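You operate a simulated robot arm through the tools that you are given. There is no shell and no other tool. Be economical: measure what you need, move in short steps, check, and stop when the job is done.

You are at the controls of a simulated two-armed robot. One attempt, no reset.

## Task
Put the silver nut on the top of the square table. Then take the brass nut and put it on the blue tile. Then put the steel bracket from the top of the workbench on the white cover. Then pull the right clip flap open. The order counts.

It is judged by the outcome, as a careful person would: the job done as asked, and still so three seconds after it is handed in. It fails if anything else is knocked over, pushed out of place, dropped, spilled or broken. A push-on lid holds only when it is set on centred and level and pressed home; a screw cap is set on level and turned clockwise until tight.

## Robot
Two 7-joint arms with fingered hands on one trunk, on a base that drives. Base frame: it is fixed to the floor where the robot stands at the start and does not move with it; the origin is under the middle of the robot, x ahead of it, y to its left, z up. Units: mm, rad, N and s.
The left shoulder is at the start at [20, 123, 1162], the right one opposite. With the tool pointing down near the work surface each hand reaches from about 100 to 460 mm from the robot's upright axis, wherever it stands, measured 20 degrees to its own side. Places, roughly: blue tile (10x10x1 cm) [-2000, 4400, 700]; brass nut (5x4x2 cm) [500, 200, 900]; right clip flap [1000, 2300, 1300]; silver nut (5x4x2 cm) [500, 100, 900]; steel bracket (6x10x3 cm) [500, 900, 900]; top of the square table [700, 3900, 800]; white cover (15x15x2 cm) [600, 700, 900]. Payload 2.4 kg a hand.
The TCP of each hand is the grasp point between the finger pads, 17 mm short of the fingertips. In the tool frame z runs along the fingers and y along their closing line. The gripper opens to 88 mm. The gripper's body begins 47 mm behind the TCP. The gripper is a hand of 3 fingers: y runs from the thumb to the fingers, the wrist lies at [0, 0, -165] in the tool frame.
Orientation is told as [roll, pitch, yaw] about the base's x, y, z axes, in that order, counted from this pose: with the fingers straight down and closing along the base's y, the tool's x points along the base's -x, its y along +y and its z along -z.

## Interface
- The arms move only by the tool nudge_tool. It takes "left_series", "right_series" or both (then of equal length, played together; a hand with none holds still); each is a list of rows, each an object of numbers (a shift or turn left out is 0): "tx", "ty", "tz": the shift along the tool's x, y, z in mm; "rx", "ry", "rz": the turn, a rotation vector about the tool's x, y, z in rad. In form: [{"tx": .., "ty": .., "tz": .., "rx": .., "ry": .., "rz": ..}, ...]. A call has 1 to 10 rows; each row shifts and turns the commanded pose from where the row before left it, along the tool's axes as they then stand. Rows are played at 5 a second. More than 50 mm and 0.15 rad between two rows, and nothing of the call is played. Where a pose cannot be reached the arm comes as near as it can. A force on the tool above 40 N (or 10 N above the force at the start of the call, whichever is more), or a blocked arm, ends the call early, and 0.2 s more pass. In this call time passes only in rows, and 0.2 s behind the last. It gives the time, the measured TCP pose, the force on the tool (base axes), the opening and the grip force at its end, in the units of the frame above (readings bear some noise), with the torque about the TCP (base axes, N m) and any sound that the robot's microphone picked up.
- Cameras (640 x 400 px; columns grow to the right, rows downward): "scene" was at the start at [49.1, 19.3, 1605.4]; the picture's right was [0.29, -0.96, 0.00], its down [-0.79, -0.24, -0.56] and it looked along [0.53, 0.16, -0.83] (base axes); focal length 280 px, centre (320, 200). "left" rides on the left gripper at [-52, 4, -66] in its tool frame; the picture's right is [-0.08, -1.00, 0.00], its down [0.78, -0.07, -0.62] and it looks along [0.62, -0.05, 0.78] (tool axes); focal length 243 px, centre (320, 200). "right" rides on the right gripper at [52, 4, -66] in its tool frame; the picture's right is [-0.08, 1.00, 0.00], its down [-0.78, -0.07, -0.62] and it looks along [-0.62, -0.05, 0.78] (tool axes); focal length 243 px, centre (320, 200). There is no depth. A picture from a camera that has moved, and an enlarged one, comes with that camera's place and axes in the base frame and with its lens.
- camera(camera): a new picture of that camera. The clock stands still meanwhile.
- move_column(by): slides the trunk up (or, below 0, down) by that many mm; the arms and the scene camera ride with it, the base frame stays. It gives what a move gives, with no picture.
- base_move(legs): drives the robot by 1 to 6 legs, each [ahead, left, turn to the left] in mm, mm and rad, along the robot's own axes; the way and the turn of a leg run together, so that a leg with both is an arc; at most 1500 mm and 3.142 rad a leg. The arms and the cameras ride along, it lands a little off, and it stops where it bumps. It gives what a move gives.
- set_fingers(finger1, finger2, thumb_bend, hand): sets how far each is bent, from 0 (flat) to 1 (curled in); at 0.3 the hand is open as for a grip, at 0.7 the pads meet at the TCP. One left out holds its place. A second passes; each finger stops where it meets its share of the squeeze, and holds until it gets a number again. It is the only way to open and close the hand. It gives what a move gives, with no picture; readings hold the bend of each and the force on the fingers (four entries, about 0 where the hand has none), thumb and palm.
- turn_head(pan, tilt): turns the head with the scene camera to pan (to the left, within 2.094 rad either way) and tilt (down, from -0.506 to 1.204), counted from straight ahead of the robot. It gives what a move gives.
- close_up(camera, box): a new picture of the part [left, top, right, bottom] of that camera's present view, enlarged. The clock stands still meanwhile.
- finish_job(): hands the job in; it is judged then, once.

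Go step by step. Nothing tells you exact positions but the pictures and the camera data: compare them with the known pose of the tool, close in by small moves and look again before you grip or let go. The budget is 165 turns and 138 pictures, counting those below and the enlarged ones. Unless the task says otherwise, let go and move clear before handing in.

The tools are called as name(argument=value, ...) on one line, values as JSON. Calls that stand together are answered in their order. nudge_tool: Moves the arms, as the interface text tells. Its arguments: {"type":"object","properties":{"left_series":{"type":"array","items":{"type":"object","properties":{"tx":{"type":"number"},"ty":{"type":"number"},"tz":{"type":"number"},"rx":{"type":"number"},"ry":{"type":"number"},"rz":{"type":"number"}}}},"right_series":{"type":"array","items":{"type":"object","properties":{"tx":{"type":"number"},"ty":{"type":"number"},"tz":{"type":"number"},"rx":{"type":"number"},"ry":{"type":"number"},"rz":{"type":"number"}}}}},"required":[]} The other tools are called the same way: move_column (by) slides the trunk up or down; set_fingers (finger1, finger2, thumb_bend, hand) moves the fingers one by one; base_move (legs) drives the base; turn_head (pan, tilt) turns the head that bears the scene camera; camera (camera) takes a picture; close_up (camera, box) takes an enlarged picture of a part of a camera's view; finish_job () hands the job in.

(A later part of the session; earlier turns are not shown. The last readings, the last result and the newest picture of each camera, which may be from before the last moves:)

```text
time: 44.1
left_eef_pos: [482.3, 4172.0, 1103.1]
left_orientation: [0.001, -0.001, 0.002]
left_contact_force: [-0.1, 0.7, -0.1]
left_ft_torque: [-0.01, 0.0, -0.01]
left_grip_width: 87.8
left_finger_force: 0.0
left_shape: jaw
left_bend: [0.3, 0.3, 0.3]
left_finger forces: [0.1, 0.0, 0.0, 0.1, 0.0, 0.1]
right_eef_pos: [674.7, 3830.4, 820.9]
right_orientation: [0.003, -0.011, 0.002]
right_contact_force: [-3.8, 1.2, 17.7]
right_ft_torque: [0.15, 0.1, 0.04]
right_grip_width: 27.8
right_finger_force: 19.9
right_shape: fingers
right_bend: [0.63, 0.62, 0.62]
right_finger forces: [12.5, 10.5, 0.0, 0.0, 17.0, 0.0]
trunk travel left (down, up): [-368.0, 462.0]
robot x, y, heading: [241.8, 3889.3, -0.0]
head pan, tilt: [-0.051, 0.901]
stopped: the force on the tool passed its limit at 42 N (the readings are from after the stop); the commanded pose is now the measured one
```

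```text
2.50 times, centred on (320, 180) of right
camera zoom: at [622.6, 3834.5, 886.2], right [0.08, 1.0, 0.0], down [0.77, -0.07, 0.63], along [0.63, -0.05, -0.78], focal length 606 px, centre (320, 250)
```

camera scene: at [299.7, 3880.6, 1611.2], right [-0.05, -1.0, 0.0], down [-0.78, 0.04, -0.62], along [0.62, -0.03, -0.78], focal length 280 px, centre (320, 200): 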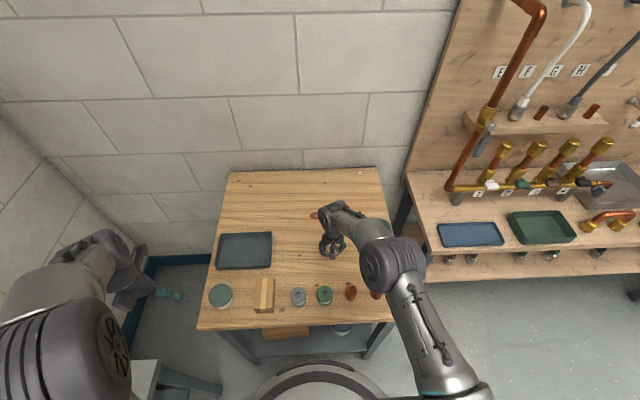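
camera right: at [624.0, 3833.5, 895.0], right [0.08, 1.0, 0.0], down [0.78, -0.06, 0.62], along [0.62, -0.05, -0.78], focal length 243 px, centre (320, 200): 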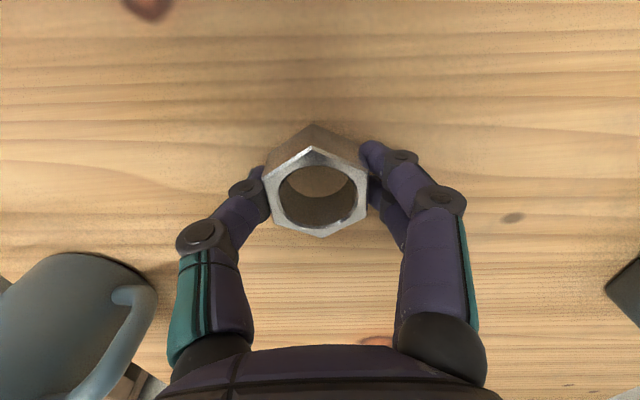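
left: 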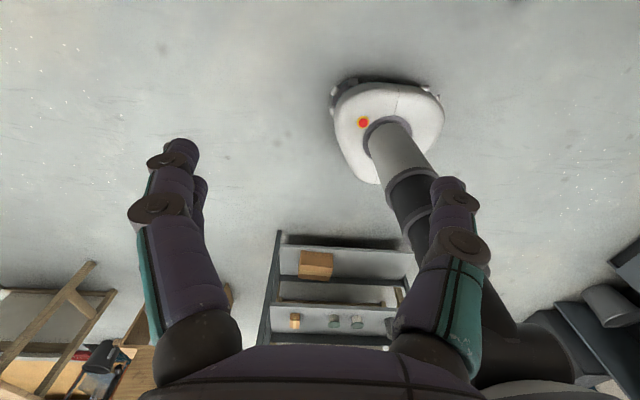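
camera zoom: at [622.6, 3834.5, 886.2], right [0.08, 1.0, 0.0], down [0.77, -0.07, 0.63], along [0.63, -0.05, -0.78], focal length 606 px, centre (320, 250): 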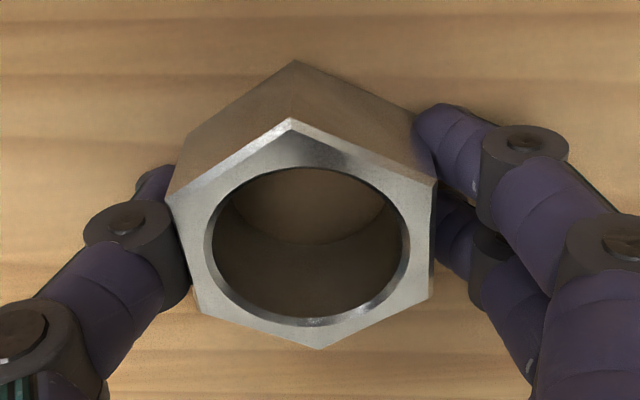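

The nut is on the table. I'll relieve the pressure slightly, then open the fingers.

move_column(by=2)

set_fingers(hand="right", finger1=0.42, finger2=0.42, thumb_bend=0.42)

camera(camera="right")

```text
time: 44.6
left_eef_pos: [483.1, 4171.1, 1104.1]
left_orientation: [0.0, 0.0, 0.002]
left_contact_force: [0.9, -0.6, 1.0]
left_ft_torque: [0.0, 0.01, -0.02]
left_grip_width: 88.1
left_finger_force: 0.1
left_shape: jaw
left_bend: [0.3, 0.3, 0.3]
left_finger forces: [0.0, 0.1, 0.0, 0.1, 0.0, 0.0]
right_eef_pos: [674.0, 3829.3, 819.7]
right_orientation: [0.002, -0.008, 0.001]
right_contact_force: [-0.3, 0.5, 4.4]
right_ft_torque: [0.11, 0.04, 0.04]
right_grip_width: 28.0
right_finger_force: 12.1
right_shape: fingers
right_bend: [0.62, 0.61, 0.62]
right_finger forces: [8.3, 7.3, 0.0, 0.0, 10.0, 0.0]
trunk travel left (down, up): [-370.0, 460.0]
robot x, y, heading: [241.9, 3886.8, 0.004]
head pan, tilt: [-0.051, 0.901]
```

```text
time: 45.6
left_eef_pos: [482.9, 4171.5, 1103.5]
left_orientation: [-0.001, 0.0, 0.002]
left_contact_force: [0.6, 0.4, -1.0]
left_ft_torque: [0.01, 0.0, 0.02]
left_grip_width: 88.0
left_finger_force: 0.0
left_shape: jaw
left_bend: [0.3, 0.3, 0.3]
left_finger forces: [0.0, 0.0, 0.0, 0.0, 0.0, 0.0]
right_eef_pos: [674.4, 3830.4, 821.1]
right_orientation: [0.002, -0.006, 0.002]
right_contact_force: [0.1, 0.6, 0.3]
right_ft_torque: [0.0, 0.03, -0.03]
right_grip_width: 57.1
right_finger_force: 0.1
right_shape: fingers
right_bend: [0.42, 0.42, 0.42]
right_finger forces: [0.1, 0.1, 0.0, 0.0, 0.4, 0.0]
trunk travel left (down, up): [-370.0, 460.0]
robot x, y, heading: [241.8, 3887.1, 0.001]
head pan, tilt: [-0.051, 0.901]
```

```text
110 pictures are left
camera right: at [623.1, 3833.9, 886.7], right [0.08, 1.0, 0.0], down [0.78, -0.07, 0.63], along [0.62, -0.05, -0.78], focal length 243 px, centre (320, 200)
```

right: 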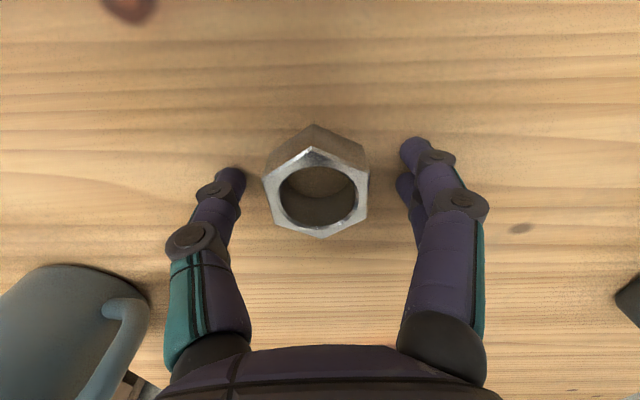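

The silver nut stands free on the table. I'll raise the hand straight up, retract, and back out, checking the nut.

nudge_tool(right_series=[{"tz": -10}, {"tz": -40}, {"tz": -45}, {"tz": -45}, {"tz": -45}, {"tz": -45}, {"tx": 48, "tz": -20}, {"tx": 48, "tz": -20}, {"tx": 48}, {"tx": 46}])

camera(camera="scene")

```text
refused: row 7 steps farther than a row can; nothing moved
```

```text
109 pictures are left
camera scene: at [299.1, 3880.7, 1606.6], right [-0.05, -1.0, 0.0], down [-0.78, 0.04, -0.62], along [0.62, -0.03, -0.78], focal length 280 px, centre (320, 200)
```

scene: 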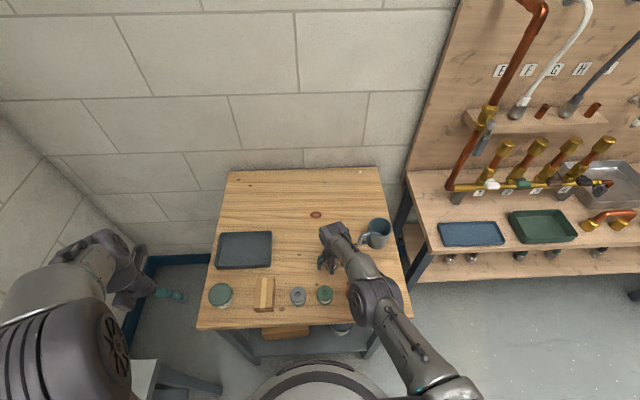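

One row was too long; I'll resend with shorter steps.

nudge_tool(right_series=[{"tz": -10}, {"tz": -40}, {"tz": -45}, {"tz": -45}, {"tz": -45}, {"tz": -45}, {"tx": 42, "tz": -20}, {"tx": 45, "tz": -20}, {"tx": 48}, {"tx": 46}])

camera(camera="scene")

```text
time: 47.8
left_eef_pos: [483.0, 4171.4, 1104.1]
left_orientation: [0.0, -0.001, 0.001]
left_contact_force: [-0.7, -0.7, 0.1]
left_ft_torque: [-0.01, 0.01, -0.01]
left_grip_width: 87.9
left_finger_force: 0.0
left_shape: jaw
left_bend: [0.3, 0.3, 0.3]
left_finger forces: [0.0, 0.0, 0.0, 0.1, 0.0, 0.0]
right_eef_pos: [668.4, 3888.0, 1114.5]
right_orientation: [0.002, -0.005, 0.001]
right_contact_force: [0.0, -0.3, -0.2]
right_ft_torque: [-0.01, 0.01, 0.03]
right_grip_width: 57.8
right_finger_force: 0.0
right_shape: fingers
right_bend: [0.42, 0.42, 0.42]
right_finger forces: [0.0, 0.1, 0.1, 0.1, 0.1, 0.1]
right hand out of reach, approached as far as the arm can: row 2, 3, 4, 5, 7, 8, 9, 10
trunk travel left (down, up): [-370.0, 460.0]
robot x, y, heading: [241.9, 3883.6, 0.002]
head pan, tilt: [-0.051, 0.901]
```

```text
108 pictures are left
camera scene: at [299.1, 3880.8, 1606.6], right [-0.05, -1.0, 0.0], down [-0.78, 0.04, -0.62], along [0.62, -0.03, -0.78], focal length 280 px, centre (320, 200)
```

scene: 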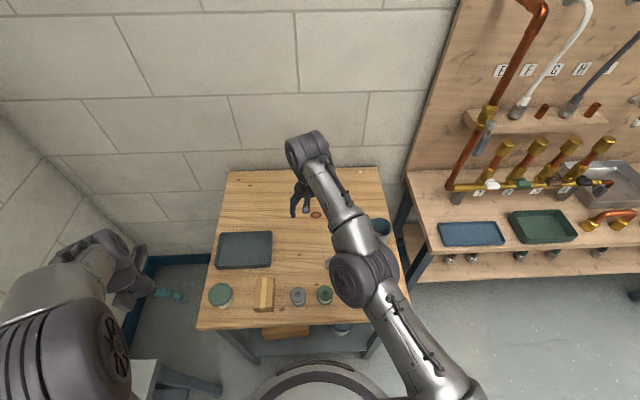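

The arm ended up off its commanded path (668, 3888). I'll check the nut from the right camera.

camera(camera="right")

nudge_tool(right_series=[{"tx": 20}, {"tx": 20}])

camera(camera="scene")

```text
107 pictures are left
camera right: at [616.0, 3892.4, 1180.4], right [0.08, 1.0, 0.0], down [0.78, -0.07, 0.63], along [0.62, -0.05, -0.78], focal length 243 px, centre (320, 200)
```

right: 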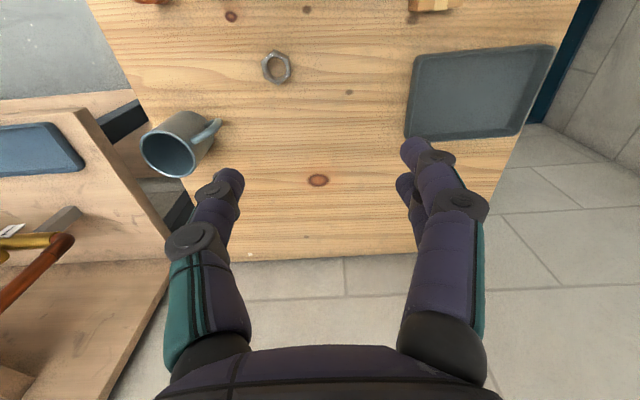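

```text
time: 48.4
left_eef_pos: [482.5, 4170.6, 1104.2]
left_orientation: [-0.001, 0.001, 0.001]
left_contact_force: [0.1, 0.8, -0.5]
left_ft_torque: [-0.01, 0.01, 0.03]
left_grip_width: 87.9
left_finger_force: 0.0
left_shape: jaw
left_bend: [0.3, 0.3, 0.3]
left_finger forces: [0.0, 0.0, 0.1, 0.0, 0.0, 0.0]
right_eef_pos: [666.3, 3891.7, 1116.2]
right_orientation: [0.003, -0.007, 0.002]
right_contact_force: [0.0, -0.2, -0.2]
right_ft_torque: [0.04, -0.02, 0.01]
right_grip_width: 57.5
right_finger_force: 0.1
right_shape: fingers
right_bend: [0.42, 0.42, 0.42]
right_finger forces: [0.1, 0.0, 0.1, 0.1, 0.1, 0.0]
right hand out of reach, approached as far as the arm can: row 1, 2
trunk travel left (down, up): [-370.0, 460.0]
robot x, y, heading: [244.0, 3881.7, 0.004]
head pan, tilt: [-0.051, 0.901]
```

```text
106 pictures are left
camera scene: at [299.2, 3880.7, 1606.6], right [-0.05, -1.0, 0.0], down [-0.78, 0.04, -0.62], along [0.62, -0.03, -0.78], focal length 280 px, centre (320, 200)
```

scene: 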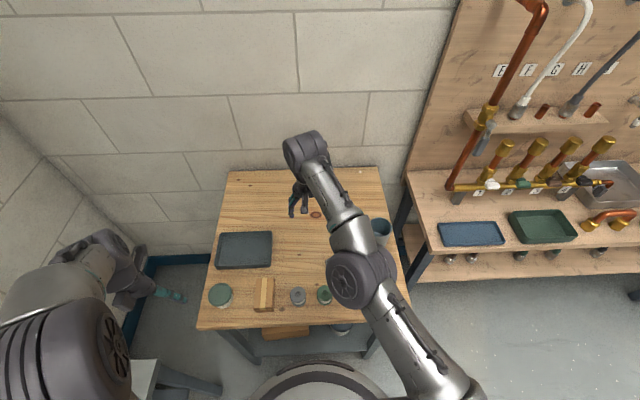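

The silver nut is still flat in its place. The arm seems stuck near a joint limit; I'll try moving it rightward.

nudge_tool(right_series=[{"ty": -20}, {"ty": -20}, {"ty": -20}])

```text
time: 49.2
left_eef_pos: [483.6, 4170.5, 1104.1]
left_orientation: [0.001, 0.001, 0.002]
left_contact_force: [0.0, -0.1, 0.3]
left_ft_torque: [-0.01, -0.02, -0.03]
left_grip_width: 87.9
left_finger_force: 0.1
left_shape: jaw
left_bend: [0.3, 0.3, 0.3]
left_finger forces: [0.0, 0.0, 0.0, 0.0, 0.1, 0.0]
right_eef_pos: [684.1, 3837.2, 1122.2]
right_orientation: [0.001, -0.005, 0.003]
right_contact_force: [0.7, 0.2, 0.1]
right_ft_torque: [0.0, -0.03, -0.01]
right_grip_width: 57.6
right_finger_force: 0.1
right_shape: fingers
right_bend: [0.42, 0.42, 0.42]
right_finger forces: [0.0, 0.0, 0.1, 0.1, 0.0, 0.1]
right hand out of reach, approached as far as the arm can: row 1, 2, 3
trunk travel left (down, up): [-370.0, 460.0]
robot x, y, heading: [242.4, 3884.2, -0.001]
head pan, tilt: [-0.051, 0.901]
```

The elbow seems fully stretched. I'll try moving down and toward the robot to bend it again.

nudge_tool(right_series=[{"tx": 15, "tz": -15}, {"tx": 15, "tz": 15, "rx": 0.1}, {"tx": 15, "rx": -0.1, "ry": 0.1}, {"tx": 15, "ry": -0.1, "rz": 0.1}, {"tx": 15, "rz": -0.1}])

nudge_tool(right_series=[{"tz": 40}, {"tz": 40}])

```text
time: 50.4
left_eef_pos: [483.4, 4170.8, 1104.0]
left_orientation: [0.0, -0.001, 0.001]
left_contact_force: [0.5, 0.5, 1.1]
left_ft_torque: [0.01, -0.02, 0.01]
left_grip_width: 87.9
left_finger_force: 0.1
left_shape: jaw
left_bend: [0.3, 0.3, 0.3]
left_finger forces: [0.0, 0.0, 0.0, 0.1, 0.0, 0.1]
right_eef_pos: [666.9, 3863.2, 1143.7]
right_orientation: [-0.004, -0.007, -0.005]
right_contact_force: [0.3, -0.6, -0.7]
right_ft_torque: [-0.04, 0.01, 0.0]
right_grip_width: 57.8
right_finger_force: 0.0
right_shape: fingers
right_bend: [0.42, 0.42, 0.42]
right_finger forces: [0.0, 0.0, 0.0, 0.1, 0.1, 0.0]
right hand out of reach, approached as far as the arm can: row 1, 2, 3, 4, 5
trunk travel left (down, up): [-370.0, 460.0]
robot x, y, heading: [241.8, 3884.2, 0.006]
head pan, tilt: [-0.051, 0.901]
```

```text
time: 51.0
left_eef_pos: [483.7, 4172.0, 1103.9]
left_orientation: [0.0, 0.0, 0.002]
left_contact_force: [0.3, 0.1, -0.2]
left_ft_torque: [0.01, -0.03, 0.01]
left_grip_width: 88.2
left_finger_force: 0.0
left_shape: jaw
left_bend: [0.3, 0.3, 0.3]
left_finger forces: [0.0, 0.0, 0.0, 0.0, 0.0, 0.1]
right_eef_pos: [688.1, 3870.0, 1068.0]
right_orientation: [-0.004, -0.007, -0.004]
right_contact_force: [-0.4, 0.5, -0.2]
right_ft_torque: [0.01, -0.02, -0.01]
right_grip_width: 57.7
right_finger_force: 0.0
right_shape: fingers
right_bend: [0.42, 0.42, 0.42]
right_finger forces: [0.0, 0.1, 0.1, 0.1, 0.1, 0.0]
right hand out of reach, approached as far as the arm can: row 1, 2
trunk travel left (down, up): [-370.0, 460.0]
robot x, y, heading: [243.4, 3884.1, 0.002]
head pan, tilt: [-0.051, 0.901]
```

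Still on the outstretched arc. I'll try moving up, then in, which should flex the elbow.

nudge_tool(right_series=[{"tz": -45}, {"tz": -45}, {"tz": -45}, {"tz": -45}, {"tx": 30, "tz": -20}, {"tx": 40}, {"tx": 40}])

nudge_tool(right_series=[{"ty": -45}, {"ty": -45}, {"ty": -45}, {"tx": 40}])

camera(camera="scene")

```text
time: 52.6
left_eef_pos: [482.6, 4170.4, 1105.0]
left_orientation: [-0.001, -0.002, 0.001]
left_contact_force: [-0.3, 0.6, 0.7]
left_ft_torque: [-0.02, 0.05, -0.05]
left_grip_width: 87.8
left_finger_force: 0.0
left_shape: jaw
left_bend: [0.3, 0.3, 0.3]
left_finger forces: [0.0, 0.1, 0.1, 0.0, 0.0, 0.0]
right_eef_pos: [543.4, 3882.3, 1220.7]
right_orientation: [-0.002, -0.009, -0.004]
right_contact_force: [0.0, 0.2, -0.2]
right_ft_torque: [0.02, -0.02, 0.02]
right_grip_width: 57.7
right_finger_force: 0.2
right_shape: fingers
right_bend: [0.42, 0.42, 0.42]
right_finger forces: [0.0, 0.0, 0.0, 0.0, 0.1, 0.0]
right hand out of reach, approached as far as the arm can: row 1, 2, 3, 4, 5
trunk travel left (down, up): [-370.0, 460.0]
robot x, y, heading: [239.6, 3886.1, -0.001]
head pan, tilt: [-0.051, 0.901]
```

```text
time: 53.6
left_eef_pos: [482.2, 4169.8, 1103.4]
left_orientation: [0.001, -0.001, 0.001]
left_contact_force: [0.1, -0.4, -0.2]
left_ft_torque: [-0.01, -0.01, 0.03]
left_grip_width: 87.9
left_finger_force: 0.0
left_shape: jaw
left_bend: [0.3, 0.3, 0.3]
left_finger forces: [0.0, 0.1, 0.0, 0.0, 0.1, 0.0]
right_eef_pos: [502.8, 3745.8, 1222.7]
right_orientation: [-0.003, -0.009, -0.004]
right_contact_force: [0.7, -0.3, 0.0]
right_ft_torque: [0.01, 0.0, -0.03]
right_grip_width: 57.3
right_finger_force: 0.1
right_shape: fingers
right_bend: [0.42, 0.42, 0.42]
right_finger forces: [0.0, 0.0, 0.0, 0.1, 0.0, 0.0]
trunk travel left (down, up): [-370.0, 460.0]
robot x, y, heading: [242.5, 3887.9, 0.001]
head pan, tilt: [-0.051, 0.901]
```

```text
105 pictures are left
camera scene: at [298.6, 3879.9, 1606.6], right [-0.05, -1.0, 0.0], down [-0.78, 0.04, -0.62], along [0.62, -0.03, -0.78], focal length 280 px, centre (320, 200)
```

scene: 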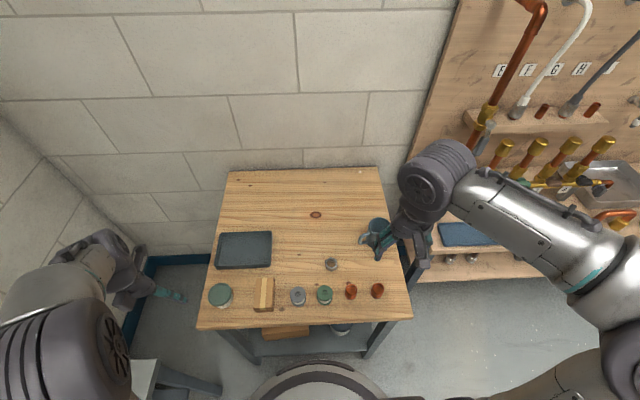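

The arm is recovered and the silver nut is still standing in place. Now back to the bench for the brass nut.

base_move(legs=[[-330, 0, 0], [0, -1500, 0], [0, -1500, 0], [0, -650, 0]])

nudge_tool(right_series=[{"tz": 40, "ty": 15, "ry": 0.008}, {"tz": 40, "ty": 15}, {"tz": 30, "ty": 15}])

```text
time: 73.1
left_eef_pos: [135.6, 515.0, 1103.9]
left_orientation: [-0.001, -0.001, 0.004]
left_contact_force: [-0.5, -0.5, 0.5]
left_ft_torque: [0.03, 0.01, 0.02]
left_grip_width: 87.8
left_finger_force: 0.2
left_shape: jaw
left_bend: [0.3, 0.3, 0.3]
left_finger forces: [0.0, 0.0, 0.0, 0.0, 0.0, 0.0]
right_eef_pos: [153.9, 89.1, 1222.1]
right_orientation: [-0.003, -0.007, -0.003]
right_contact_force: [1.0, -0.1, -1.0]
right_ft_torque: [-0.05, 0.0, -0.02]
right_grip_width: 57.5
right_finger_force: 0.1
right_shape: fingers
right_bend: [0.42, 0.42, 0.42]
right_finger forces: [0.1, 0.0, 0.0, 0.0, 0.1, 0.0]
trunk travel left (down, up): [-370.0, 460.0]
robot x, y, heading: [-102.1, 228.7, 0.004]
head pan, tilt: [-0.051, 0.901]
```

```text
time: 73.9
left_eef_pos: [134.7, 514.5, 1104.1]
left_orientation: [0.0, 0.0, 0.005]
left_contact_force: [-0.1, -0.8, -0.5]
left_ft_torque: [0.0, 0.03, 0.01]
left_grip_width: 87.7
left_finger_force: 0.1
left_shape: jaw
left_bend: [0.3, 0.3, 0.3]
left_finger forces: [0.1, 0.0, 0.0, 0.1, 0.0, 0.0]
right_eef_pos: [154.8, 135.3, 1112.1]
right_orientation: [-0.004, 0.002, -0.004]
right_contact_force: [0.6, -0.3, 0.5]
right_ft_torque: [0.0, 0.0, 0.02]
right_grip_width: 58.0
right_finger_force: 0.1
right_shape: fingers
right_bend: [0.42, 0.42, 0.42]
right_finger forces: [0.0, 0.0, 0.0, 0.0, 0.0, 0.0]
trunk travel left (down, up): [-370.0, 460.0]
robot x, y, heading: [-103.9, 229.1, 0.001]
head pan, tilt: [-0.051, 0.901]
```

Driving up to the bench and placing the hand above the brass nut.

base_move(legs=[[190, 0, 0]])

nudge_tool(right_series=[{"tx": -42, "ty": 5, "tz": 20}, {"tx": -42, "ty": 5, "tz": 20}, {"tx": -35, "ty": 5, "tz": 35}, {"tz": 35}])

camera(camera="right")

```text
time: 75.4
left_eef_pos: [325.5, 515.6, 1104.2]
left_orientation: [-0.001, -0.002, 0.001]
left_contact_force: [0.1, 0.6, -0.4]
left_ft_torque: [0.0, 0.03, -0.04]
left_grip_width: 87.9
left_finger_force: 0.0
left_shape: jaw
left_bend: [0.3, 0.3, 0.3]
left_finger forces: [0.1, 0.1, 0.0, 0.0, 0.1, 0.0]
right_eef_pos: [344.7, 133.6, 1111.8]
right_orientation: [-0.004, 0.002, -0.005]
right_contact_force: [0.0, 0.7, -0.6]
right_ft_torque: [-0.02, -0.01, 0.01]
right_grip_width: 57.6
right_finger_force: 0.0
right_shape: fingers
right_bend: [0.42, 0.42, 0.42]
right_finger forces: [0.1, 0.1, 0.0, 0.0, 0.0, 0.0]
trunk travel left (down, up): [-370.0, 460.0]
robot x, y, heading: [82.2, 228.7, 0.004]
head pan, tilt: [-0.051, 0.901]
```

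```text
time: 76.4
left_eef_pos: [324.5, 513.8, 1103.5]
left_orientation: [0.001, 0.0, 0.001]
left_contact_force: [0.3, -0.2, -0.5]
left_ft_torque: [0.01, 0.01, 0.02]
left_grip_width: 87.8
left_finger_force: 0.0
left_shape: jaw
left_bend: [0.3, 0.3, 0.3]
left_finger forces: [0.0, 0.0, 0.0, 0.0, 0.1, 0.1]
right_eef_pos: [465.6, 149.6, 1001.4]
right_orientation: [-0.004, 0.002, -0.004]
right_contact_force: [0.0, 0.0, 1.1]
right_ft_torque: [-0.02, 0.01, -0.01]
right_grip_width: 57.8
right_finger_force: 0.1
right_shape: fingers
right_bend: [0.42, 0.42, 0.42]
right_finger forces: [0.0, 0.0, 0.0, 0.1, 0.0, 0.0]
trunk travel left (down, up): [-370.0, 460.0]
robot x, y, heading: [83.7, 230.7, 0.002]
head pan, tilt: [-0.051, 0.901]
```

```text
104 pictures are left
camera right: at [414.6, 154.3, 1067.8], right [0.09, 1.0, 0.0], down [0.78, -0.07, 0.62], along [0.62, -0.06, -0.78], focal length 243 px, centre (320, 200)
```

right: 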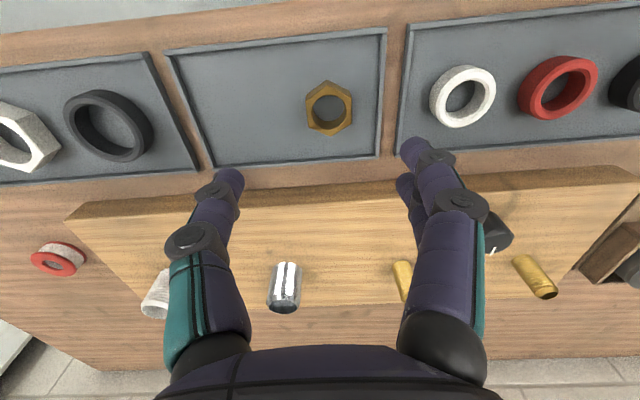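

Brass nut at about [481, 156]. Moving over and descending to 905.

nudge_tool(right_series=[{"tx": -8, "ty": 3, "tz": 35}, {"tx": -8, "ty": 3, "tz": 35}, {"tz": 25}])

camera(camera="right")

```text
time: 77.2
left_eef_pos: [324.1, 515.9, 1105.0]
left_orientation: [0.001, 0.0, 0.001]
left_contact_force: [0.5, 0.4, -1.0]
left_ft_torque: [-0.01, 0.02, 0.02]
left_grip_width: 87.8
left_finger_force: 0.0
left_shape: jaw
left_bend: [0.3, 0.3, 0.3]
left_finger forces: [0.0, 0.0, 0.1, 0.0, 0.1, 0.0]
right_eef_pos: [480.3, 154.1, 905.7]
right_orientation: [-0.004, 0.002, -0.005]
right_contact_force: [-0.2, 0.3, -0.3]
right_ft_torque: [0.02, 0.01, 0.01]
right_grip_width: 57.7
right_finger_force: 0.0
right_shape: fingers
right_bend: [0.42, 0.42, 0.42]
right_finger forces: [0.0, 0.0, 0.1, 0.1, 0.1, 0.0]
trunk travel left (down, up): [-370.0, 460.0]
robot x, y, heading: [82.4, 230.0, -0.004]
head pan, tilt: [-0.051, 0.901]
```

```text
103 pictures are left
camera right: at [428.7, 159.5, 972.0], right [0.09, 1.0, 0.0], down [0.78, -0.07, 0.62], along [0.62, -0.06, -0.78], focal length 243 px, centre (320, 200)
```

right: 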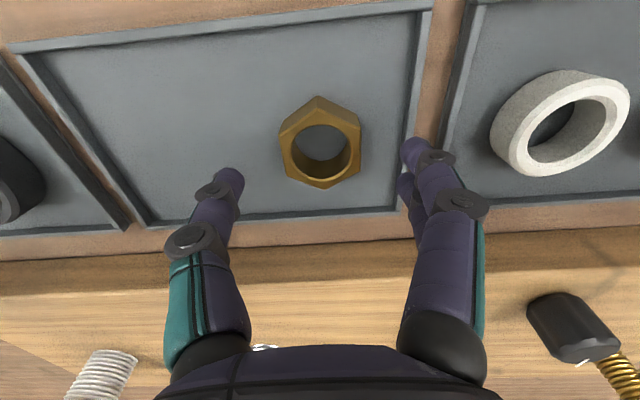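

The nut is centred; I'll bend the two fingers a little to clear the tray rim, then descend to z≈879.

set_fingers(hand="right", finger1=0.46, finger2=0.46)

nudge_tool(right_series=[{"tz": 14}, {"tz": 12.5}])

camera(camera="right")

```text
time: 78.2
left_eef_pos: [324.8, 513.6, 1103.5]
left_orientation: [-0.001, -0.002, 0.001]
left_contact_force: [0.4, 0.1, 0.6]
left_ft_torque: [-0.01, 0.0, -0.01]
left_grip_width: 88.0
left_finger_force: 0.1
left_shape: jaw
left_bend: [0.3, 0.3, 0.3]
left_finger forces: [0.0, 0.0, 0.0, 0.0, 0.1, 0.0]
right_eef_pos: [479.5, 154.5, 905.4]
right_orientation: [-0.004, 0.0, -0.005]
right_contact_force: [0.0, 0.3, -0.8]
right_ft_torque: [-0.02, -0.01, -0.04]
right_grip_width: 53.7
right_finger_force: 0.0
right_shape: fingers
right_bend: [0.46, 0.46, 0.42]
right_finger forces: [0.1, 0.0, 0.1, 0.0, 0.0, 0.0]
trunk travel left (down, up): [-370.0, 460.0]
robot x, y, heading: [82.9, 229.0, -0.006]
head pan, tilt: [-0.051, 0.901]
```

```text
time: 78.8
left_eef_pos: [324.9, 513.7, 1103.6]
left_orientation: [0.001, 0.0, 0.003]
left_contact_force: [0.1, 0.1, 0.1]
left_ft_torque: [0.01, -0.01, 0.01]
left_grip_width: 87.5
left_finger_force: 0.1
left_shape: jaw
left_bend: [0.3, 0.3, 0.3]
left_finger forces: [0.0, 0.0, 0.0, 0.0, 0.0, 0.0]
right_eef_pos: [478.3, 155.3, 879.5]
right_orientation: [-0.003, -0.001, -0.004]
right_contact_force: [0.2, 0.2, 0.3]
right_ft_torque: [0.0, -0.01, 0.06]
right_grip_width: 53.6
right_finger_force: 0.0
right_shape: fingers
right_bend: [0.46, 0.46, 0.42]
right_finger forces: [0.0, 0.0, 0.0, 0.1, 0.1, 0.1]
trunk travel left (down, up): [-370.0, 460.0]
robot x, y, heading: [82.3, 230.4, 0.0]
head pan, tilt: [-0.051, 0.901]
```

```text
102 pictures are left
camera right: at [428.1, 159.8, 946.0], right [0.09, 1.0, 0.0], down [0.78, -0.07, 0.62], along [0.62, -0.06, -0.78], focal length 243 px, centre (320, 200)
```

right: 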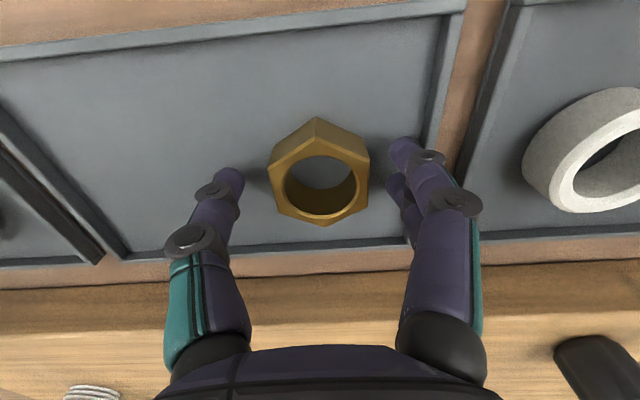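

Nice alignment; a 3 mm shift toward the robot, then close.

nudge_tool(right_series=[{"tx": 2.5, "tz": 1}])

set_fingers(hand="right", finger1=0.7, finger2=0.7, thumb_bend=0.7)

nudge_tool(right_series=[{"tz": -10}, {"tz": -20}, {"tz": -40}, {"tz": -40}])

camera(camera="right")

```text
time: 79.2
left_eef_pos: [324.0, 515.2, 1104.1]
left_orientation: [0.0, 0.0, 0.001]
left_contact_force: [0.4, -0.5, -0.3]
left_ft_torque: [0.04, 0.03, 0.02]
left_grip_width: 88.2
left_finger_force: 0.0
left_shape: jaw
left_bend: [0.3, 0.3, 0.3]
left_finger forces: [0.0, 0.0, 0.0, 0.0, 0.0, 0.0]
right_eef_pos: [477.2, 154.6, 878.9]
right_orientation: [-0.004, 0.002, -0.005]
right_contact_force: [-0.5, 0.2, 0.1]
right_ft_torque: [-0.01, 0.03, 0.02]
right_grip_width: 53.5
right_finger_force: 0.1
right_shape: fingers
right_bend: [0.46, 0.46, 0.42]
right_finger forces: [0.0, 0.1, 0.1, 0.0, 0.0, 0.0]
trunk travel left (down, up): [-370.0, 460.0]
robot x, y, heading: [84.1, 230.7, -0.0]
head pan, tilt: [-0.051, 0.901]
```

```text
time: 80.2
left_eef_pos: [324.1, 515.8, 1104.5]
left_orientation: [-0.001, -0.001, 0.0]
left_contact_force: [0.3, -0.7, -1.1]
left_ft_torque: [0.02, 0.0, 0.02]
left_grip_width: 87.5
left_finger_force: 0.0
left_shape: jaw
left_bend: [0.3, 0.3, 0.3]
left_finger forces: [0.1, 0.1, 0.0, 0.0, 0.1, 0.0]
right_eef_pos: [477.5, 156.4, 879.6]
right_orientation: [-0.002, 0.002, -0.004]
right_contact_force: [-0.1, 0.3, 0.2]
right_ft_torque: [-0.03, 0.01, -0.02]
right_grip_width: 28.0
right_finger_force: 9.2
right_shape: fingers
right_bend: [0.59, 0.59, 0.58]
right_finger forces: [4.5, 4.6, 0.1, 0.1, 9.1, 0.0]
trunk travel left (down, up): [-370.0, 460.0]
robot x, y, heading: [82.7, 230.6, 0.007]
head pan, tilt: [-0.051, 0.901]
```

```text
time: 81.2
left_eef_pos: [324.2, 514.5, 1104.7]
left_orientation: [0.001, 0.0, 0.003]
left_contact_force: [0.1, 0.0, 0.2]
left_ft_torque: [0.03, 0.01, -0.01]
left_grip_width: 87.8
left_finger_force: 0.0
left_shape: jaw
left_bend: [0.3, 0.3, 0.3]
left_finger forces: [0.1, 0.0, 0.0, 0.0, 0.0, 0.0]
right_eef_pos: [476.7, 154.2, 990.2]
right_orientation: [-0.004, 0.002, -0.003]
right_contact_force: [-0.4, 0.5, -1.2]
right_ft_torque: [-0.01, 0.04, 0.02]
right_grip_width: 27.9
right_finger_force: 9.2
right_shape: fingers
right_bend: [0.59, 0.59, 0.58]
right_finger forces: [4.5, 4.6, 0.1, 0.0, 9.1, 0.1]
trunk travel left (down, up): [-370.0, 460.0]
robot x, y, heading: [83.8, 228.5, -0.001]
head pan, tilt: [-0.051, 0.901]
```

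```text
101 pictures are left
camera right: at [425.5, 158.4, 1056.6], right [0.09, 1.0, 0.0], down [0.78, -0.07, 0.62], along [0.62, -0.06, -0.78], focal length 243 px, centre (320, 200)
```

right: 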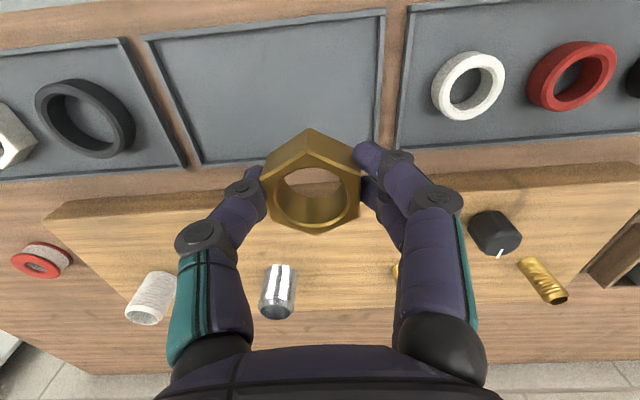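

The brass nut is held firmly. I'll retract, drive down the aisle to about y=3200, turn left to face +y and look for the blue tile.

nudge_tool(right_series=[{"tx": 40, "tz": -30}, {"tx": 40, "tz": -30}, {"tx": 40, "tz": -30}, {"tx": 30, "tz": -20}])

base_move(legs=[[-200, 0, 0], [0, 1500, 0], [0, 1200, 0], [0, 0, 1.571]])

turn_head(pan=0.8, tilt=0.4)

camera(camera="scene")

```text
time: 82.2
left_eef_pos: [324.2, 515.0, 1104.8]
left_orientation: [-0.001, -0.002, 0.003]
left_contact_force: [-0.4, 1.1, 0.5]
left_ft_torque: [-0.02, -0.02, 0.03]
left_grip_width: 88.1
left_finger_force: 0.1
left_shape: jaw
left_bend: [0.3, 0.3, 0.3]
left_finger forces: [0.0, 0.1, 0.0, 0.1, 0.1, 0.0]
right_eef_pos: [324.2, 156.6, 1100.7]
right_orientation: [-0.004, 0.0, -0.005]
right_contact_force: [0.4, 0.7, -0.9]
right_ft_torque: [0.02, -0.01, -0.01]
right_grip_width: 27.9
right_finger_force: 8.5
right_shape: fingers
right_bend: [0.6, 0.59, 0.58]
right_finger forces: [4.5, 4.5, 0.0, 0.0, 9.0, 0.0]
trunk travel left (down, up): [-370.0, 460.0]
robot x, y, heading: [83.9, 229.2, 0.003]
head pan, tilt: [-0.051, 0.901]
```

```text
time: 100.3
left_eef_pos: [-402.7, 3166.1, 1104.2]
left_orientation: [0.001, 0.0, 1.559]
left_contact_force: [-0.1, 0.2, -0.2]
left_ft_torque: [-0.03, -0.03, 0.02]
left_grip_width: 88.2
left_finger_force: 0.1
left_shape: jaw
left_bend: [0.3, 0.3, 0.3]
left_finger forces: [0.1, 0.1, 0.1, 0.0, 0.1, 0.1]
right_eef_pos: [-45.5, 3162.3, 1100.3]
right_orientation: [-0.004, 0.002, 1.554]
right_contact_force: [1.8, -0.1, 0.2]
right_ft_torque: [0.02, 0.02, 0.01]
right_grip_width: 27.5
right_finger_force: 8.8
right_shape: fingers
right_bend: [0.6, 0.59, 0.58]
right_finger forces: [4.1, 4.7, 0.0, 0.0, 8.8, 0.0]
trunk travel left (down, up): [-370.0, 460.0]
robot x, y, heading: [-124.5, 2923.9, 1.561]
head pan, tilt: [-0.051, 0.901]
```

```text
time: 101.5
left_eef_pos: [-402.9, 3167.7, 1104.0]
left_orientation: [0.0, 0.001, 1.558]
left_contact_force: [-0.5, 0.7, -0.2]
left_ft_torque: [-0.01, -0.05, -0.01]
left_grip_width: 87.9
left_finger_force: 0.0
left_shape: jaw
left_bend: [0.3, 0.3, 0.3]
left_finger forces: [0.1, 0.1, 0.0, 0.0, 0.0, 0.0]
right_eef_pos: [-45.6, 3163.2, 1101.6]
right_orientation: [-0.002, 0.003, 1.553]
right_contact_force: [0.4, 0.6, -0.7]
right_ft_torque: [0.04, -0.03, -0.01]
right_grip_width: 27.4
right_finger_force: 8.7
right_shape: fingers
right_bend: [0.6, 0.59, 0.58]
right_finger forces: [4.1, 4.6, 0.0, 0.1, 8.6, 0.0]
trunk travel left (down, up): [-370.0, 460.0]
robot x, y, heading: [-121.5, 2923.1, 1.558]
head pan, tilt: [0.799, 0.4]
```

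```text
100 pictures are left
camera scene: at [-186.4, 2966.9, 1649.6], right [0.71, 0.71, 0.0], down [0.28, -0.28, -0.92], along [-0.65, 0.65, -0.39], focal length 280 px, centre (320, 200)
```

scene: 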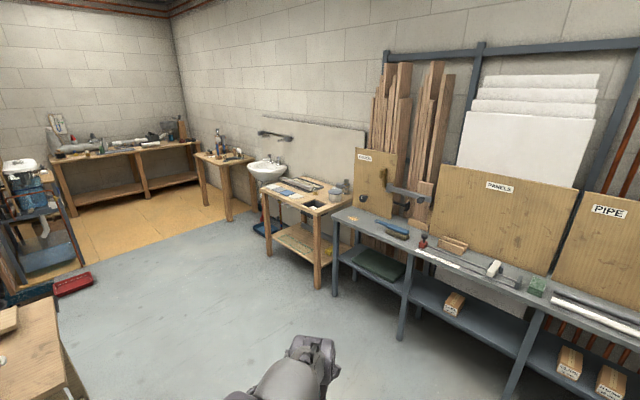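

The wooden bench at picture (300,195) should hold the blue tile. I'll look closer.

close_up(camera="scene", box=[240, 150, 380, 240])

```text
4.44 times, centred on (310, 195) of scene
camera zoom: at [-186.4, 2966.9, 1649.6], right [0.71, 0.71, 0.0], down [0.28, -0.28, -0.92], along [-0.65, 0.65, -0.39], focal length 1244 px, centre (364, 222)
```

zoom: 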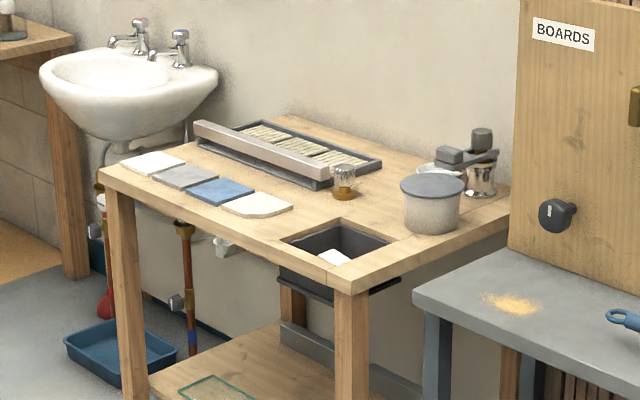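

The blue tile is third in a row of four tiles on the bench's front edge. I'll drive in front of that bench.

base_move(legs=[[550, 0, 0.012], [0, 1500, 0], [0, 450, 0]])

turn_head(pan=0.0, tilt=0.6)

camera(camera="scene")

```text
time: 113.9
left_eef_pos: [-2346.3, 3725.5, 1104.8]
left_orientation: [0.001, -0.001, 1.562]
left_contact_force: [0.1, 0.1, 0.8]
left_ft_torque: [0.0, -0.01, -0.02]
left_grip_width: 87.7
left_finger_force: 0.1
left_shape: jaw
left_bend: [0.3, 0.3, 0.3]
left_finger forces: [0.0, 0.1, 0.1, 0.0, 0.0, 0.1]
right_eef_pos: [-1989.6, 3720.0, 1100.0]
right_orientation: [-0.003, 0.001, 1.556]
right_contact_force: [0.6, 0.0, 0.0]
right_ft_torque: [-0.02, -0.02, 0.02]
right_grip_width: 26.6
right_finger_force: 8.3
right_shape: fingers
right_bend: [0.61, 0.59, 0.59]
right_finger forces: [3.9, 4.8, 0.0, 0.1, 8.8, 0.0]
trunk travel left (down, up): [-370.0, 460.0]
robot x, y, heading: [-2064.4, 3482.0, 1.566]
head pan, tilt: [0.799, 0.4]
```

```text
time: 115.1
left_eef_pos: [-2346.9, 3725.1, 1103.4]
left_orientation: [-0.001, -0.001, 1.561]
left_contact_force: [-0.1, -0.4, -0.1]
left_ft_torque: [0.0, -0.01, 0.0]
left_grip_width: 87.8
left_finger_force: 0.0
left_shape: jaw
left_bend: [0.3, 0.3, 0.3]
left_finger forces: [0.1, 0.1, 0.1, 0.0, 0.0, 0.0]
right_eef_pos: [-1989.6, 3721.5, 1100.1]
right_orientation: [-0.004, 0.001, 1.555]
right_contact_force: [0.2, 0.3, -0.2]
right_ft_torque: [0.01, 0.03, 0.01]
right_grip_width: 26.9
right_finger_force: 8.5
right_shape: fingers
right_bend: [0.61, 0.59, 0.59]
right_finger forces: [3.8, 4.7, 0.0, 0.0, 8.7, 0.0]
trunk travel left (down, up): [-370.0, 460.0]
robot x, y, heading: [-2065.1, 3481.4, 1.566]
head pan, tilt: [0.0, 0.6]
```

```text
98 pictures are left
camera scene: at [-2063.1, 3548.8, 1631.4], right [1.0, -0.01, 0.0], down [0.0, -0.56, -0.83], along [0.01, 0.83, -0.56], focal length 280 px, centre (320, 200)
```

scene: 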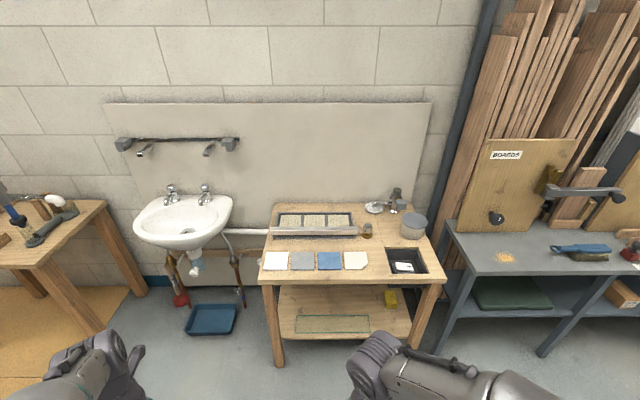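

The blue tile is at about [-2012, 4390, 741]. I'll check the grip on the nut, then drive up and lower the trunk 60 mm.

base_move(legs=[[520, 20, 0]])

move_column(by=-60)

camera(camera="right")

```text
time: 118.1
left_eef_pos: [-2365.8, 4251.2, 1104.4]
left_orientation: [-0.001, -0.001, 1.568]
left_contact_force: [-0.2, 0.2, 0.1]
left_ft_torque: [-0.01, -0.01, -0.01]
left_grip_width: 88.1
left_finger_force: 0.1
left_shape: jaw
left_bend: [0.3, 0.3, 0.3]
left_finger forces: [0.1, 0.0, 0.0, 0.0, 0.1, 0.0]
right_eef_pos: [-2007.6, 4250.2, 1100.7]
right_orientation: [-0.003, 0.002, 1.564]
right_contact_force: [0.5, 0.3, -0.6]
right_ft_torque: [-0.01, -0.02, -0.01]
right_grip_width: 26.9
right_finger_force: 8.3
right_shape: fingers
right_bend: [0.61, 0.59, 0.59]
right_finger forces: [3.8, 4.7, 0.0, 0.0, 8.7, 0.0]
trunk travel left (down, up): [-370.0, 460.0]
robot x, y, heading: [-2080.6, 4009.9, 1.572]
head pan, tilt: [0.0, 0.6]
```

```text
time: 119.1
left_eef_pos: [-2364.7, 4251.0, 1043.9]
left_orientation: [-0.001, -0.001, 1.568]
left_contact_force: [-0.4, 0.1, -0.3]
left_ft_torque: [-0.04, 0.03, -0.03]
left_grip_width: 87.9
left_finger_force: 0.0
left_shape: jaw
left_bend: [0.3, 0.3, 0.3]
left_finger forces: [0.0, 0.1, 0.0, 0.0, 0.1, 0.1]
right_eef_pos: [-2006.9, 4249.5, 1040.5]
right_orientation: [-0.003, -0.001, 1.563]
right_contact_force: [0.1, 0.2, -0.4]
right_ft_torque: [-0.01, -0.02, -0.02]
right_grip_width: 26.8
right_finger_force: 8.2
right_shape: fingers
right_bend: [0.61, 0.59, 0.59]
right_finger forces: [3.8, 4.6, 0.0, 0.0, 8.7, 0.0]
trunk travel left (down, up): [-310.0, 520.0]
robot x, y, heading: [-2084.3, 4009.3, 1.571]
head pan, tilt: [0.0, 0.6]
```

```text
97 pictures are left
camera right: at [-2011.4, 4198.1, 1106.9], right [-1.0, 0.09, 0.0], down [0.07, 0.78, 0.62], along [0.06, 0.62, -0.78], focal length 243 px, centre (320, 200)
```

right: 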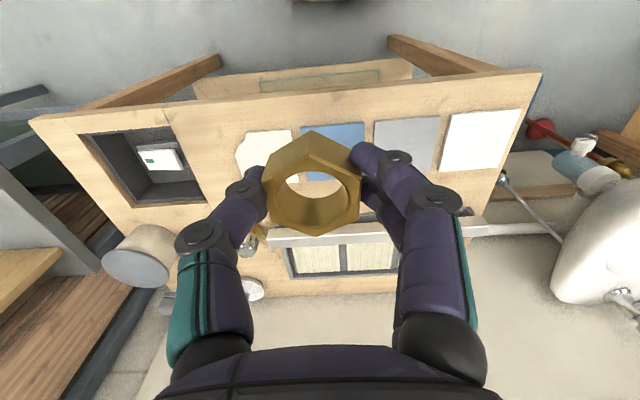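

The nut is still well gripped. I'll move above the tile and lower to about z=850.

nudge_tool(right_series=[{"tx": -46, "ty": 3}, {"tx": -46, "ty": 3}, {"tx": -45, "ty": 3}, {"tz": 45}, {"tz": 45}, {"tz": 45}, {"tz": 45}])

camera(camera="right")

turn_head(pan=0.0, tilt=0.95)

close_up(camera="scene", box=[220, 130, 460, 280])

```text
time: 120.7
left_eef_pos: [-2364.4, 4251.2, 1044.9]
left_orientation: [0.001, -0.002, 1.567]
left_contact_force: [0.5, 0.3, 0.0]
left_ft_torque: [0.04, 0.0, 0.0]
left_grip_width: 88.4
left_finger_force: 0.0
left_shape: jaw
left_bend: [0.3, 0.3, 0.3]
left_finger forces: [0.1, 0.1, 0.0, 0.0, 0.0, 0.0]
right_eef_pos: [-2015.7, 4387.3, 858.8]
right_orientation: [-0.003, 0.001, 1.564]
right_contact_force: [-0.1, -0.4, -0.3]
right_ft_torque: [0.04, 0.0, 0.03]
right_grip_width: 25.8
right_finger_force: 8.8
right_shape: fingers
right_bend: [0.61, 0.59, 0.59]
right_finger forces: [3.9, 4.9, 0.0, 0.0, 8.5, 0.1]
trunk travel left (down, up): [-310.0, 520.0]
robot x, y, heading: [-2082.6, 4012.9, 1.57]
head pan, tilt: [0.0, 0.6]
```

```text
96 pictures are left
camera right: at [-2018.6, 4336.0, 924.8], right [-1.0, 0.09, 0.0], down [0.07, 0.78, 0.62], along [0.06, 0.62, -0.78], focal length 243 px, centre (320, 200)
```

right: 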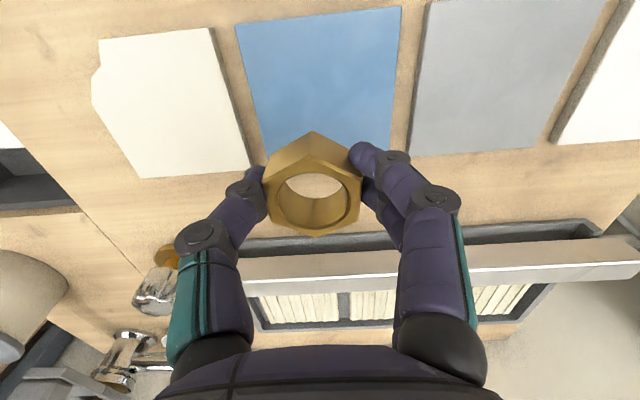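

```text
time: 121.6
left_eef_pos: [-2365.1, 4251.7, 1044.6]
left_orientation: [0.001, 0.0, 1.569]
left_contact_force: [0.2, 0.2, -0.3]
left_ft_torque: [0.01, 0.0, -0.01]
left_grip_width: 87.8
left_finger_force: 0.0
left_shape: jaw
left_bend: [0.3, 0.3, 0.3]
left_finger forces: [0.1, 0.1, 0.0, 0.1, 0.0, 0.1]
right_eef_pos: [-2013.9, 4388.7, 859.0]
right_orientation: [-0.003, 0.002, 1.564]
right_contact_force: [0.3, -0.4, -0.8]
right_ft_torque: [-0.02, 0.0, 0.01]
right_grip_width: 26.1
right_finger_force: 9.2
right_shape: fingers
right_bend: [0.61, 0.59, 0.59]
right_finger forces: [4.0, 4.8, 0.0, 0.0, 8.4, 0.0]
trunk travel left (down, up): [-310.0, 520.0]
robot x, y, heading: [-2079.1, 4008.2, 1.57]
head pan, tilt: [0.0, 0.949]
```

```text
2.67 times, centred on (340, 205) of scene
camera zoom: at [-2080.1, 4061.2, 1543.0], right [1.0, 0.0, 0.0], down [0.0, -0.81, -0.58], along [0.0, 0.58, -0.81], focal length 747 px, centre (267, 187)
```

zoom: 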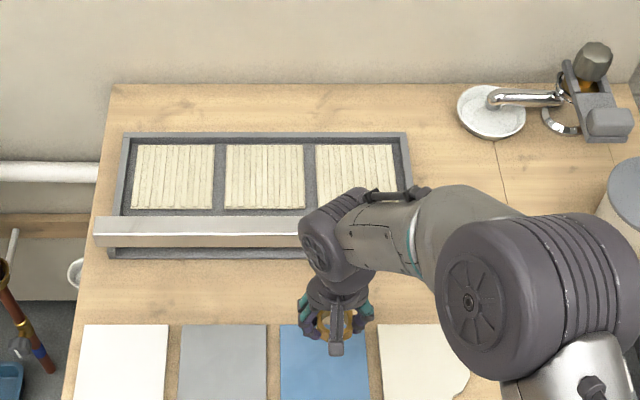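

The nut is directly above the tile. Lowering to about 788, then small steps.

nudge_tool(right_series=[{"tz": 30}, {"tz": 25}, {"tz": 12}])

camera(camera="right")

close_up(camera="scene", box=[300, 220, 400, 300])

```text
time: 122.4
left_eef_pos: [-2363.8, 4250.7, 1044.3]
left_orientation: [0.001, 0.0, 1.57]
left_contact_force: [0.1, -0.1, 0.0]
left_ft_torque: [0.02, 0.0, -0.04]
left_grip_width: 87.9
left_finger_force: 0.0
left_shape: jaw
left_bend: [0.3, 0.3, 0.3]
left_finger forces: [0.0, 0.0, 0.1, 0.0, 0.1, 0.0]
right_eef_pos: [-2014.6, 4386.6, 791.7]
right_orientation: [-0.004, -0.001, 1.563]
right_contact_force: [0.3, 0.2, -0.7]
right_ft_torque: [0.04, 0.0, -0.04]
right_grip_width: 26.0
right_finger_force: 8.4
right_shape: fingers
right_bend: [0.61, 0.59, 0.59]
right_finger forces: [4.1, 4.8, 0.0, 0.0, 8.5, 0.0]
trunk travel left (down, up): [-310.0, 520.0]
robot x, y, heading: [-2082.8, 4012.2, 1.571]
head pan, tilt: [0.0, 0.949]
```

```text
94 pictures are left
camera right: at [-2019.3, 4334.6, 858.8], right [-1.0, 0.09, 0.0], down [0.07, 0.78, 0.62], along [0.06, 0.62, -0.78], focal length 243 px, centre (320, 200)
```

right: 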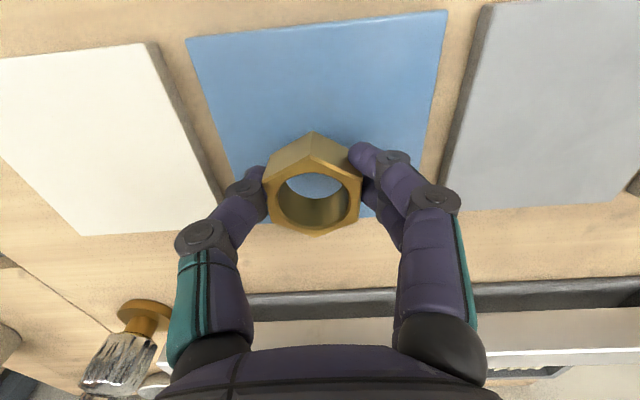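

```text
5.00 times, centred on (350, 260) of scene
camera zoom: at [-2080.1, 4061.2, 1543.0], right [1.0, 0.0, 0.0], down [0.0, -0.81, -0.58], along [0.0, 0.58, -0.81], focal length 1400 px, centre (170, -100)
```

zoom: 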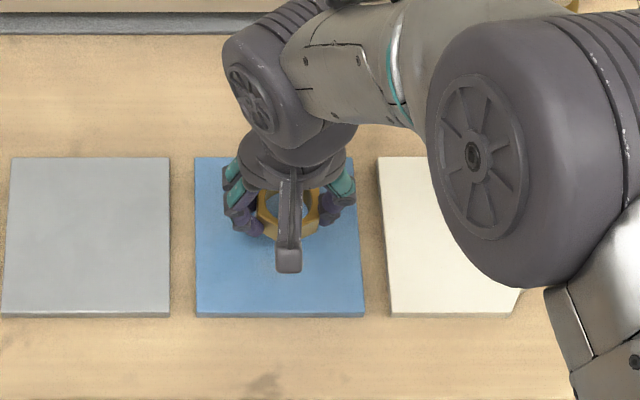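

Centred over the tile. Stepping down until contact.

nudge_tool(right_series=[{"tz": 4}, {"tz": 4}, {"tz": 3}])

nudge_tool(right_series=[{"tz": 2.5}, {"tz": 2.5}])

close_up(camera="right", box=[220, 100, 420, 260])

```text
time: 123.2
left_eef_pos: [-2365.5, 4251.7, 1044.5]
left_orientation: [0.0, 0.0, 1.57]
left_contact_force: [-0.2, -0.3, 0.4]
left_ft_torque: [0.01, 0.01, 0.0]
left_grip_width: 87.7
left_finger_force: 0.0
left_shape: jaw
left_bend: [0.3, 0.3, 0.3]
left_finger forces: [0.0, 0.0, 0.0, 0.0, 0.0, 0.1]
right_eef_pos: [-2015.0, 4386.5, 782.7]
right_orientation: [-0.002, 0.001, 1.564]
right_contact_force: [-0.5, -0.6, -1.1]
right_ft_torque: [-0.02, -0.03, -0.01]
right_grip_width: 25.9
right_finger_force: 8.2
right_shape: fingers
right_bend: [0.61, 0.59, 0.59]
right_finger forces: [4.1, 4.7, 0.1, 0.0, 8.5, 0.0]
trunk travel left (down, up): [-310.0, 520.0]
robot x, y, heading: [-2079.4, 4011.6, 1.567]
head pan, tilt: [0.0, 0.949]
```

```text
time: 123.8
left_eef_pos: [-2365.3, 4251.7, 1043.2]
left_orientation: [-0.001, -0.002, 1.569]
left_contact_force: [-0.6, -0.9, -0.2]
left_ft_torque: [0.0, 0.01, -0.01]
left_grip_width: 87.9
left_finger_force: 0.1
left_shape: jaw
left_bend: [0.3, 0.3, 0.3]
left_finger forces: [0.0, 0.0, 0.1, 0.0, 0.1, 0.0]
right_eef_pos: [-2013.7, 4387.0, 778.0]
right_orientation: [-0.003, 0.002, 1.564]
right_contact_force: [0.7, -0.2, -1.4]
right_ft_torque: [0.02, -0.01, 0.01]
right_grip_width: 25.7
right_finger_force: 8.4
right_shape: fingers
right_bend: [0.61, 0.59, 0.59]
right_finger forces: [4.1, 4.8, 0.0, 0.1, 8.6, 0.0]
trunk travel left (down, up): [-310.0, 520.0]
robot x, y, heading: [-2081.5, 4004.3, 1.57]
head pan, tilt: [0.0, 0.949]
```

```text
2.50 times, centred on (320, 180) of right
camera zoom: at [-2018.3, 4335.4, 843.1], right [-1.0, 0.09, 0.0], down [0.07, 0.78, 0.62], along [0.06, 0.62, -0.78], focal length 606 px, centre (320, 250)
```

zoom: 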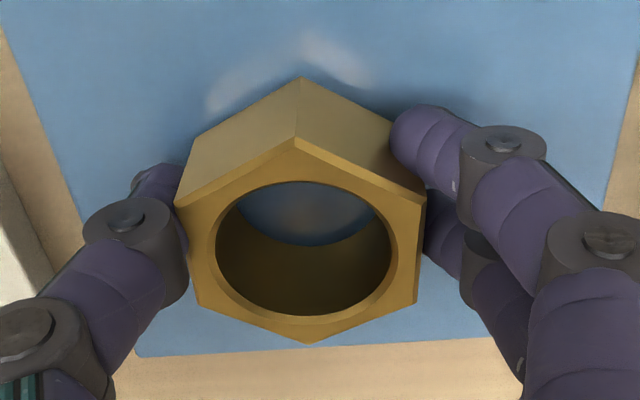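

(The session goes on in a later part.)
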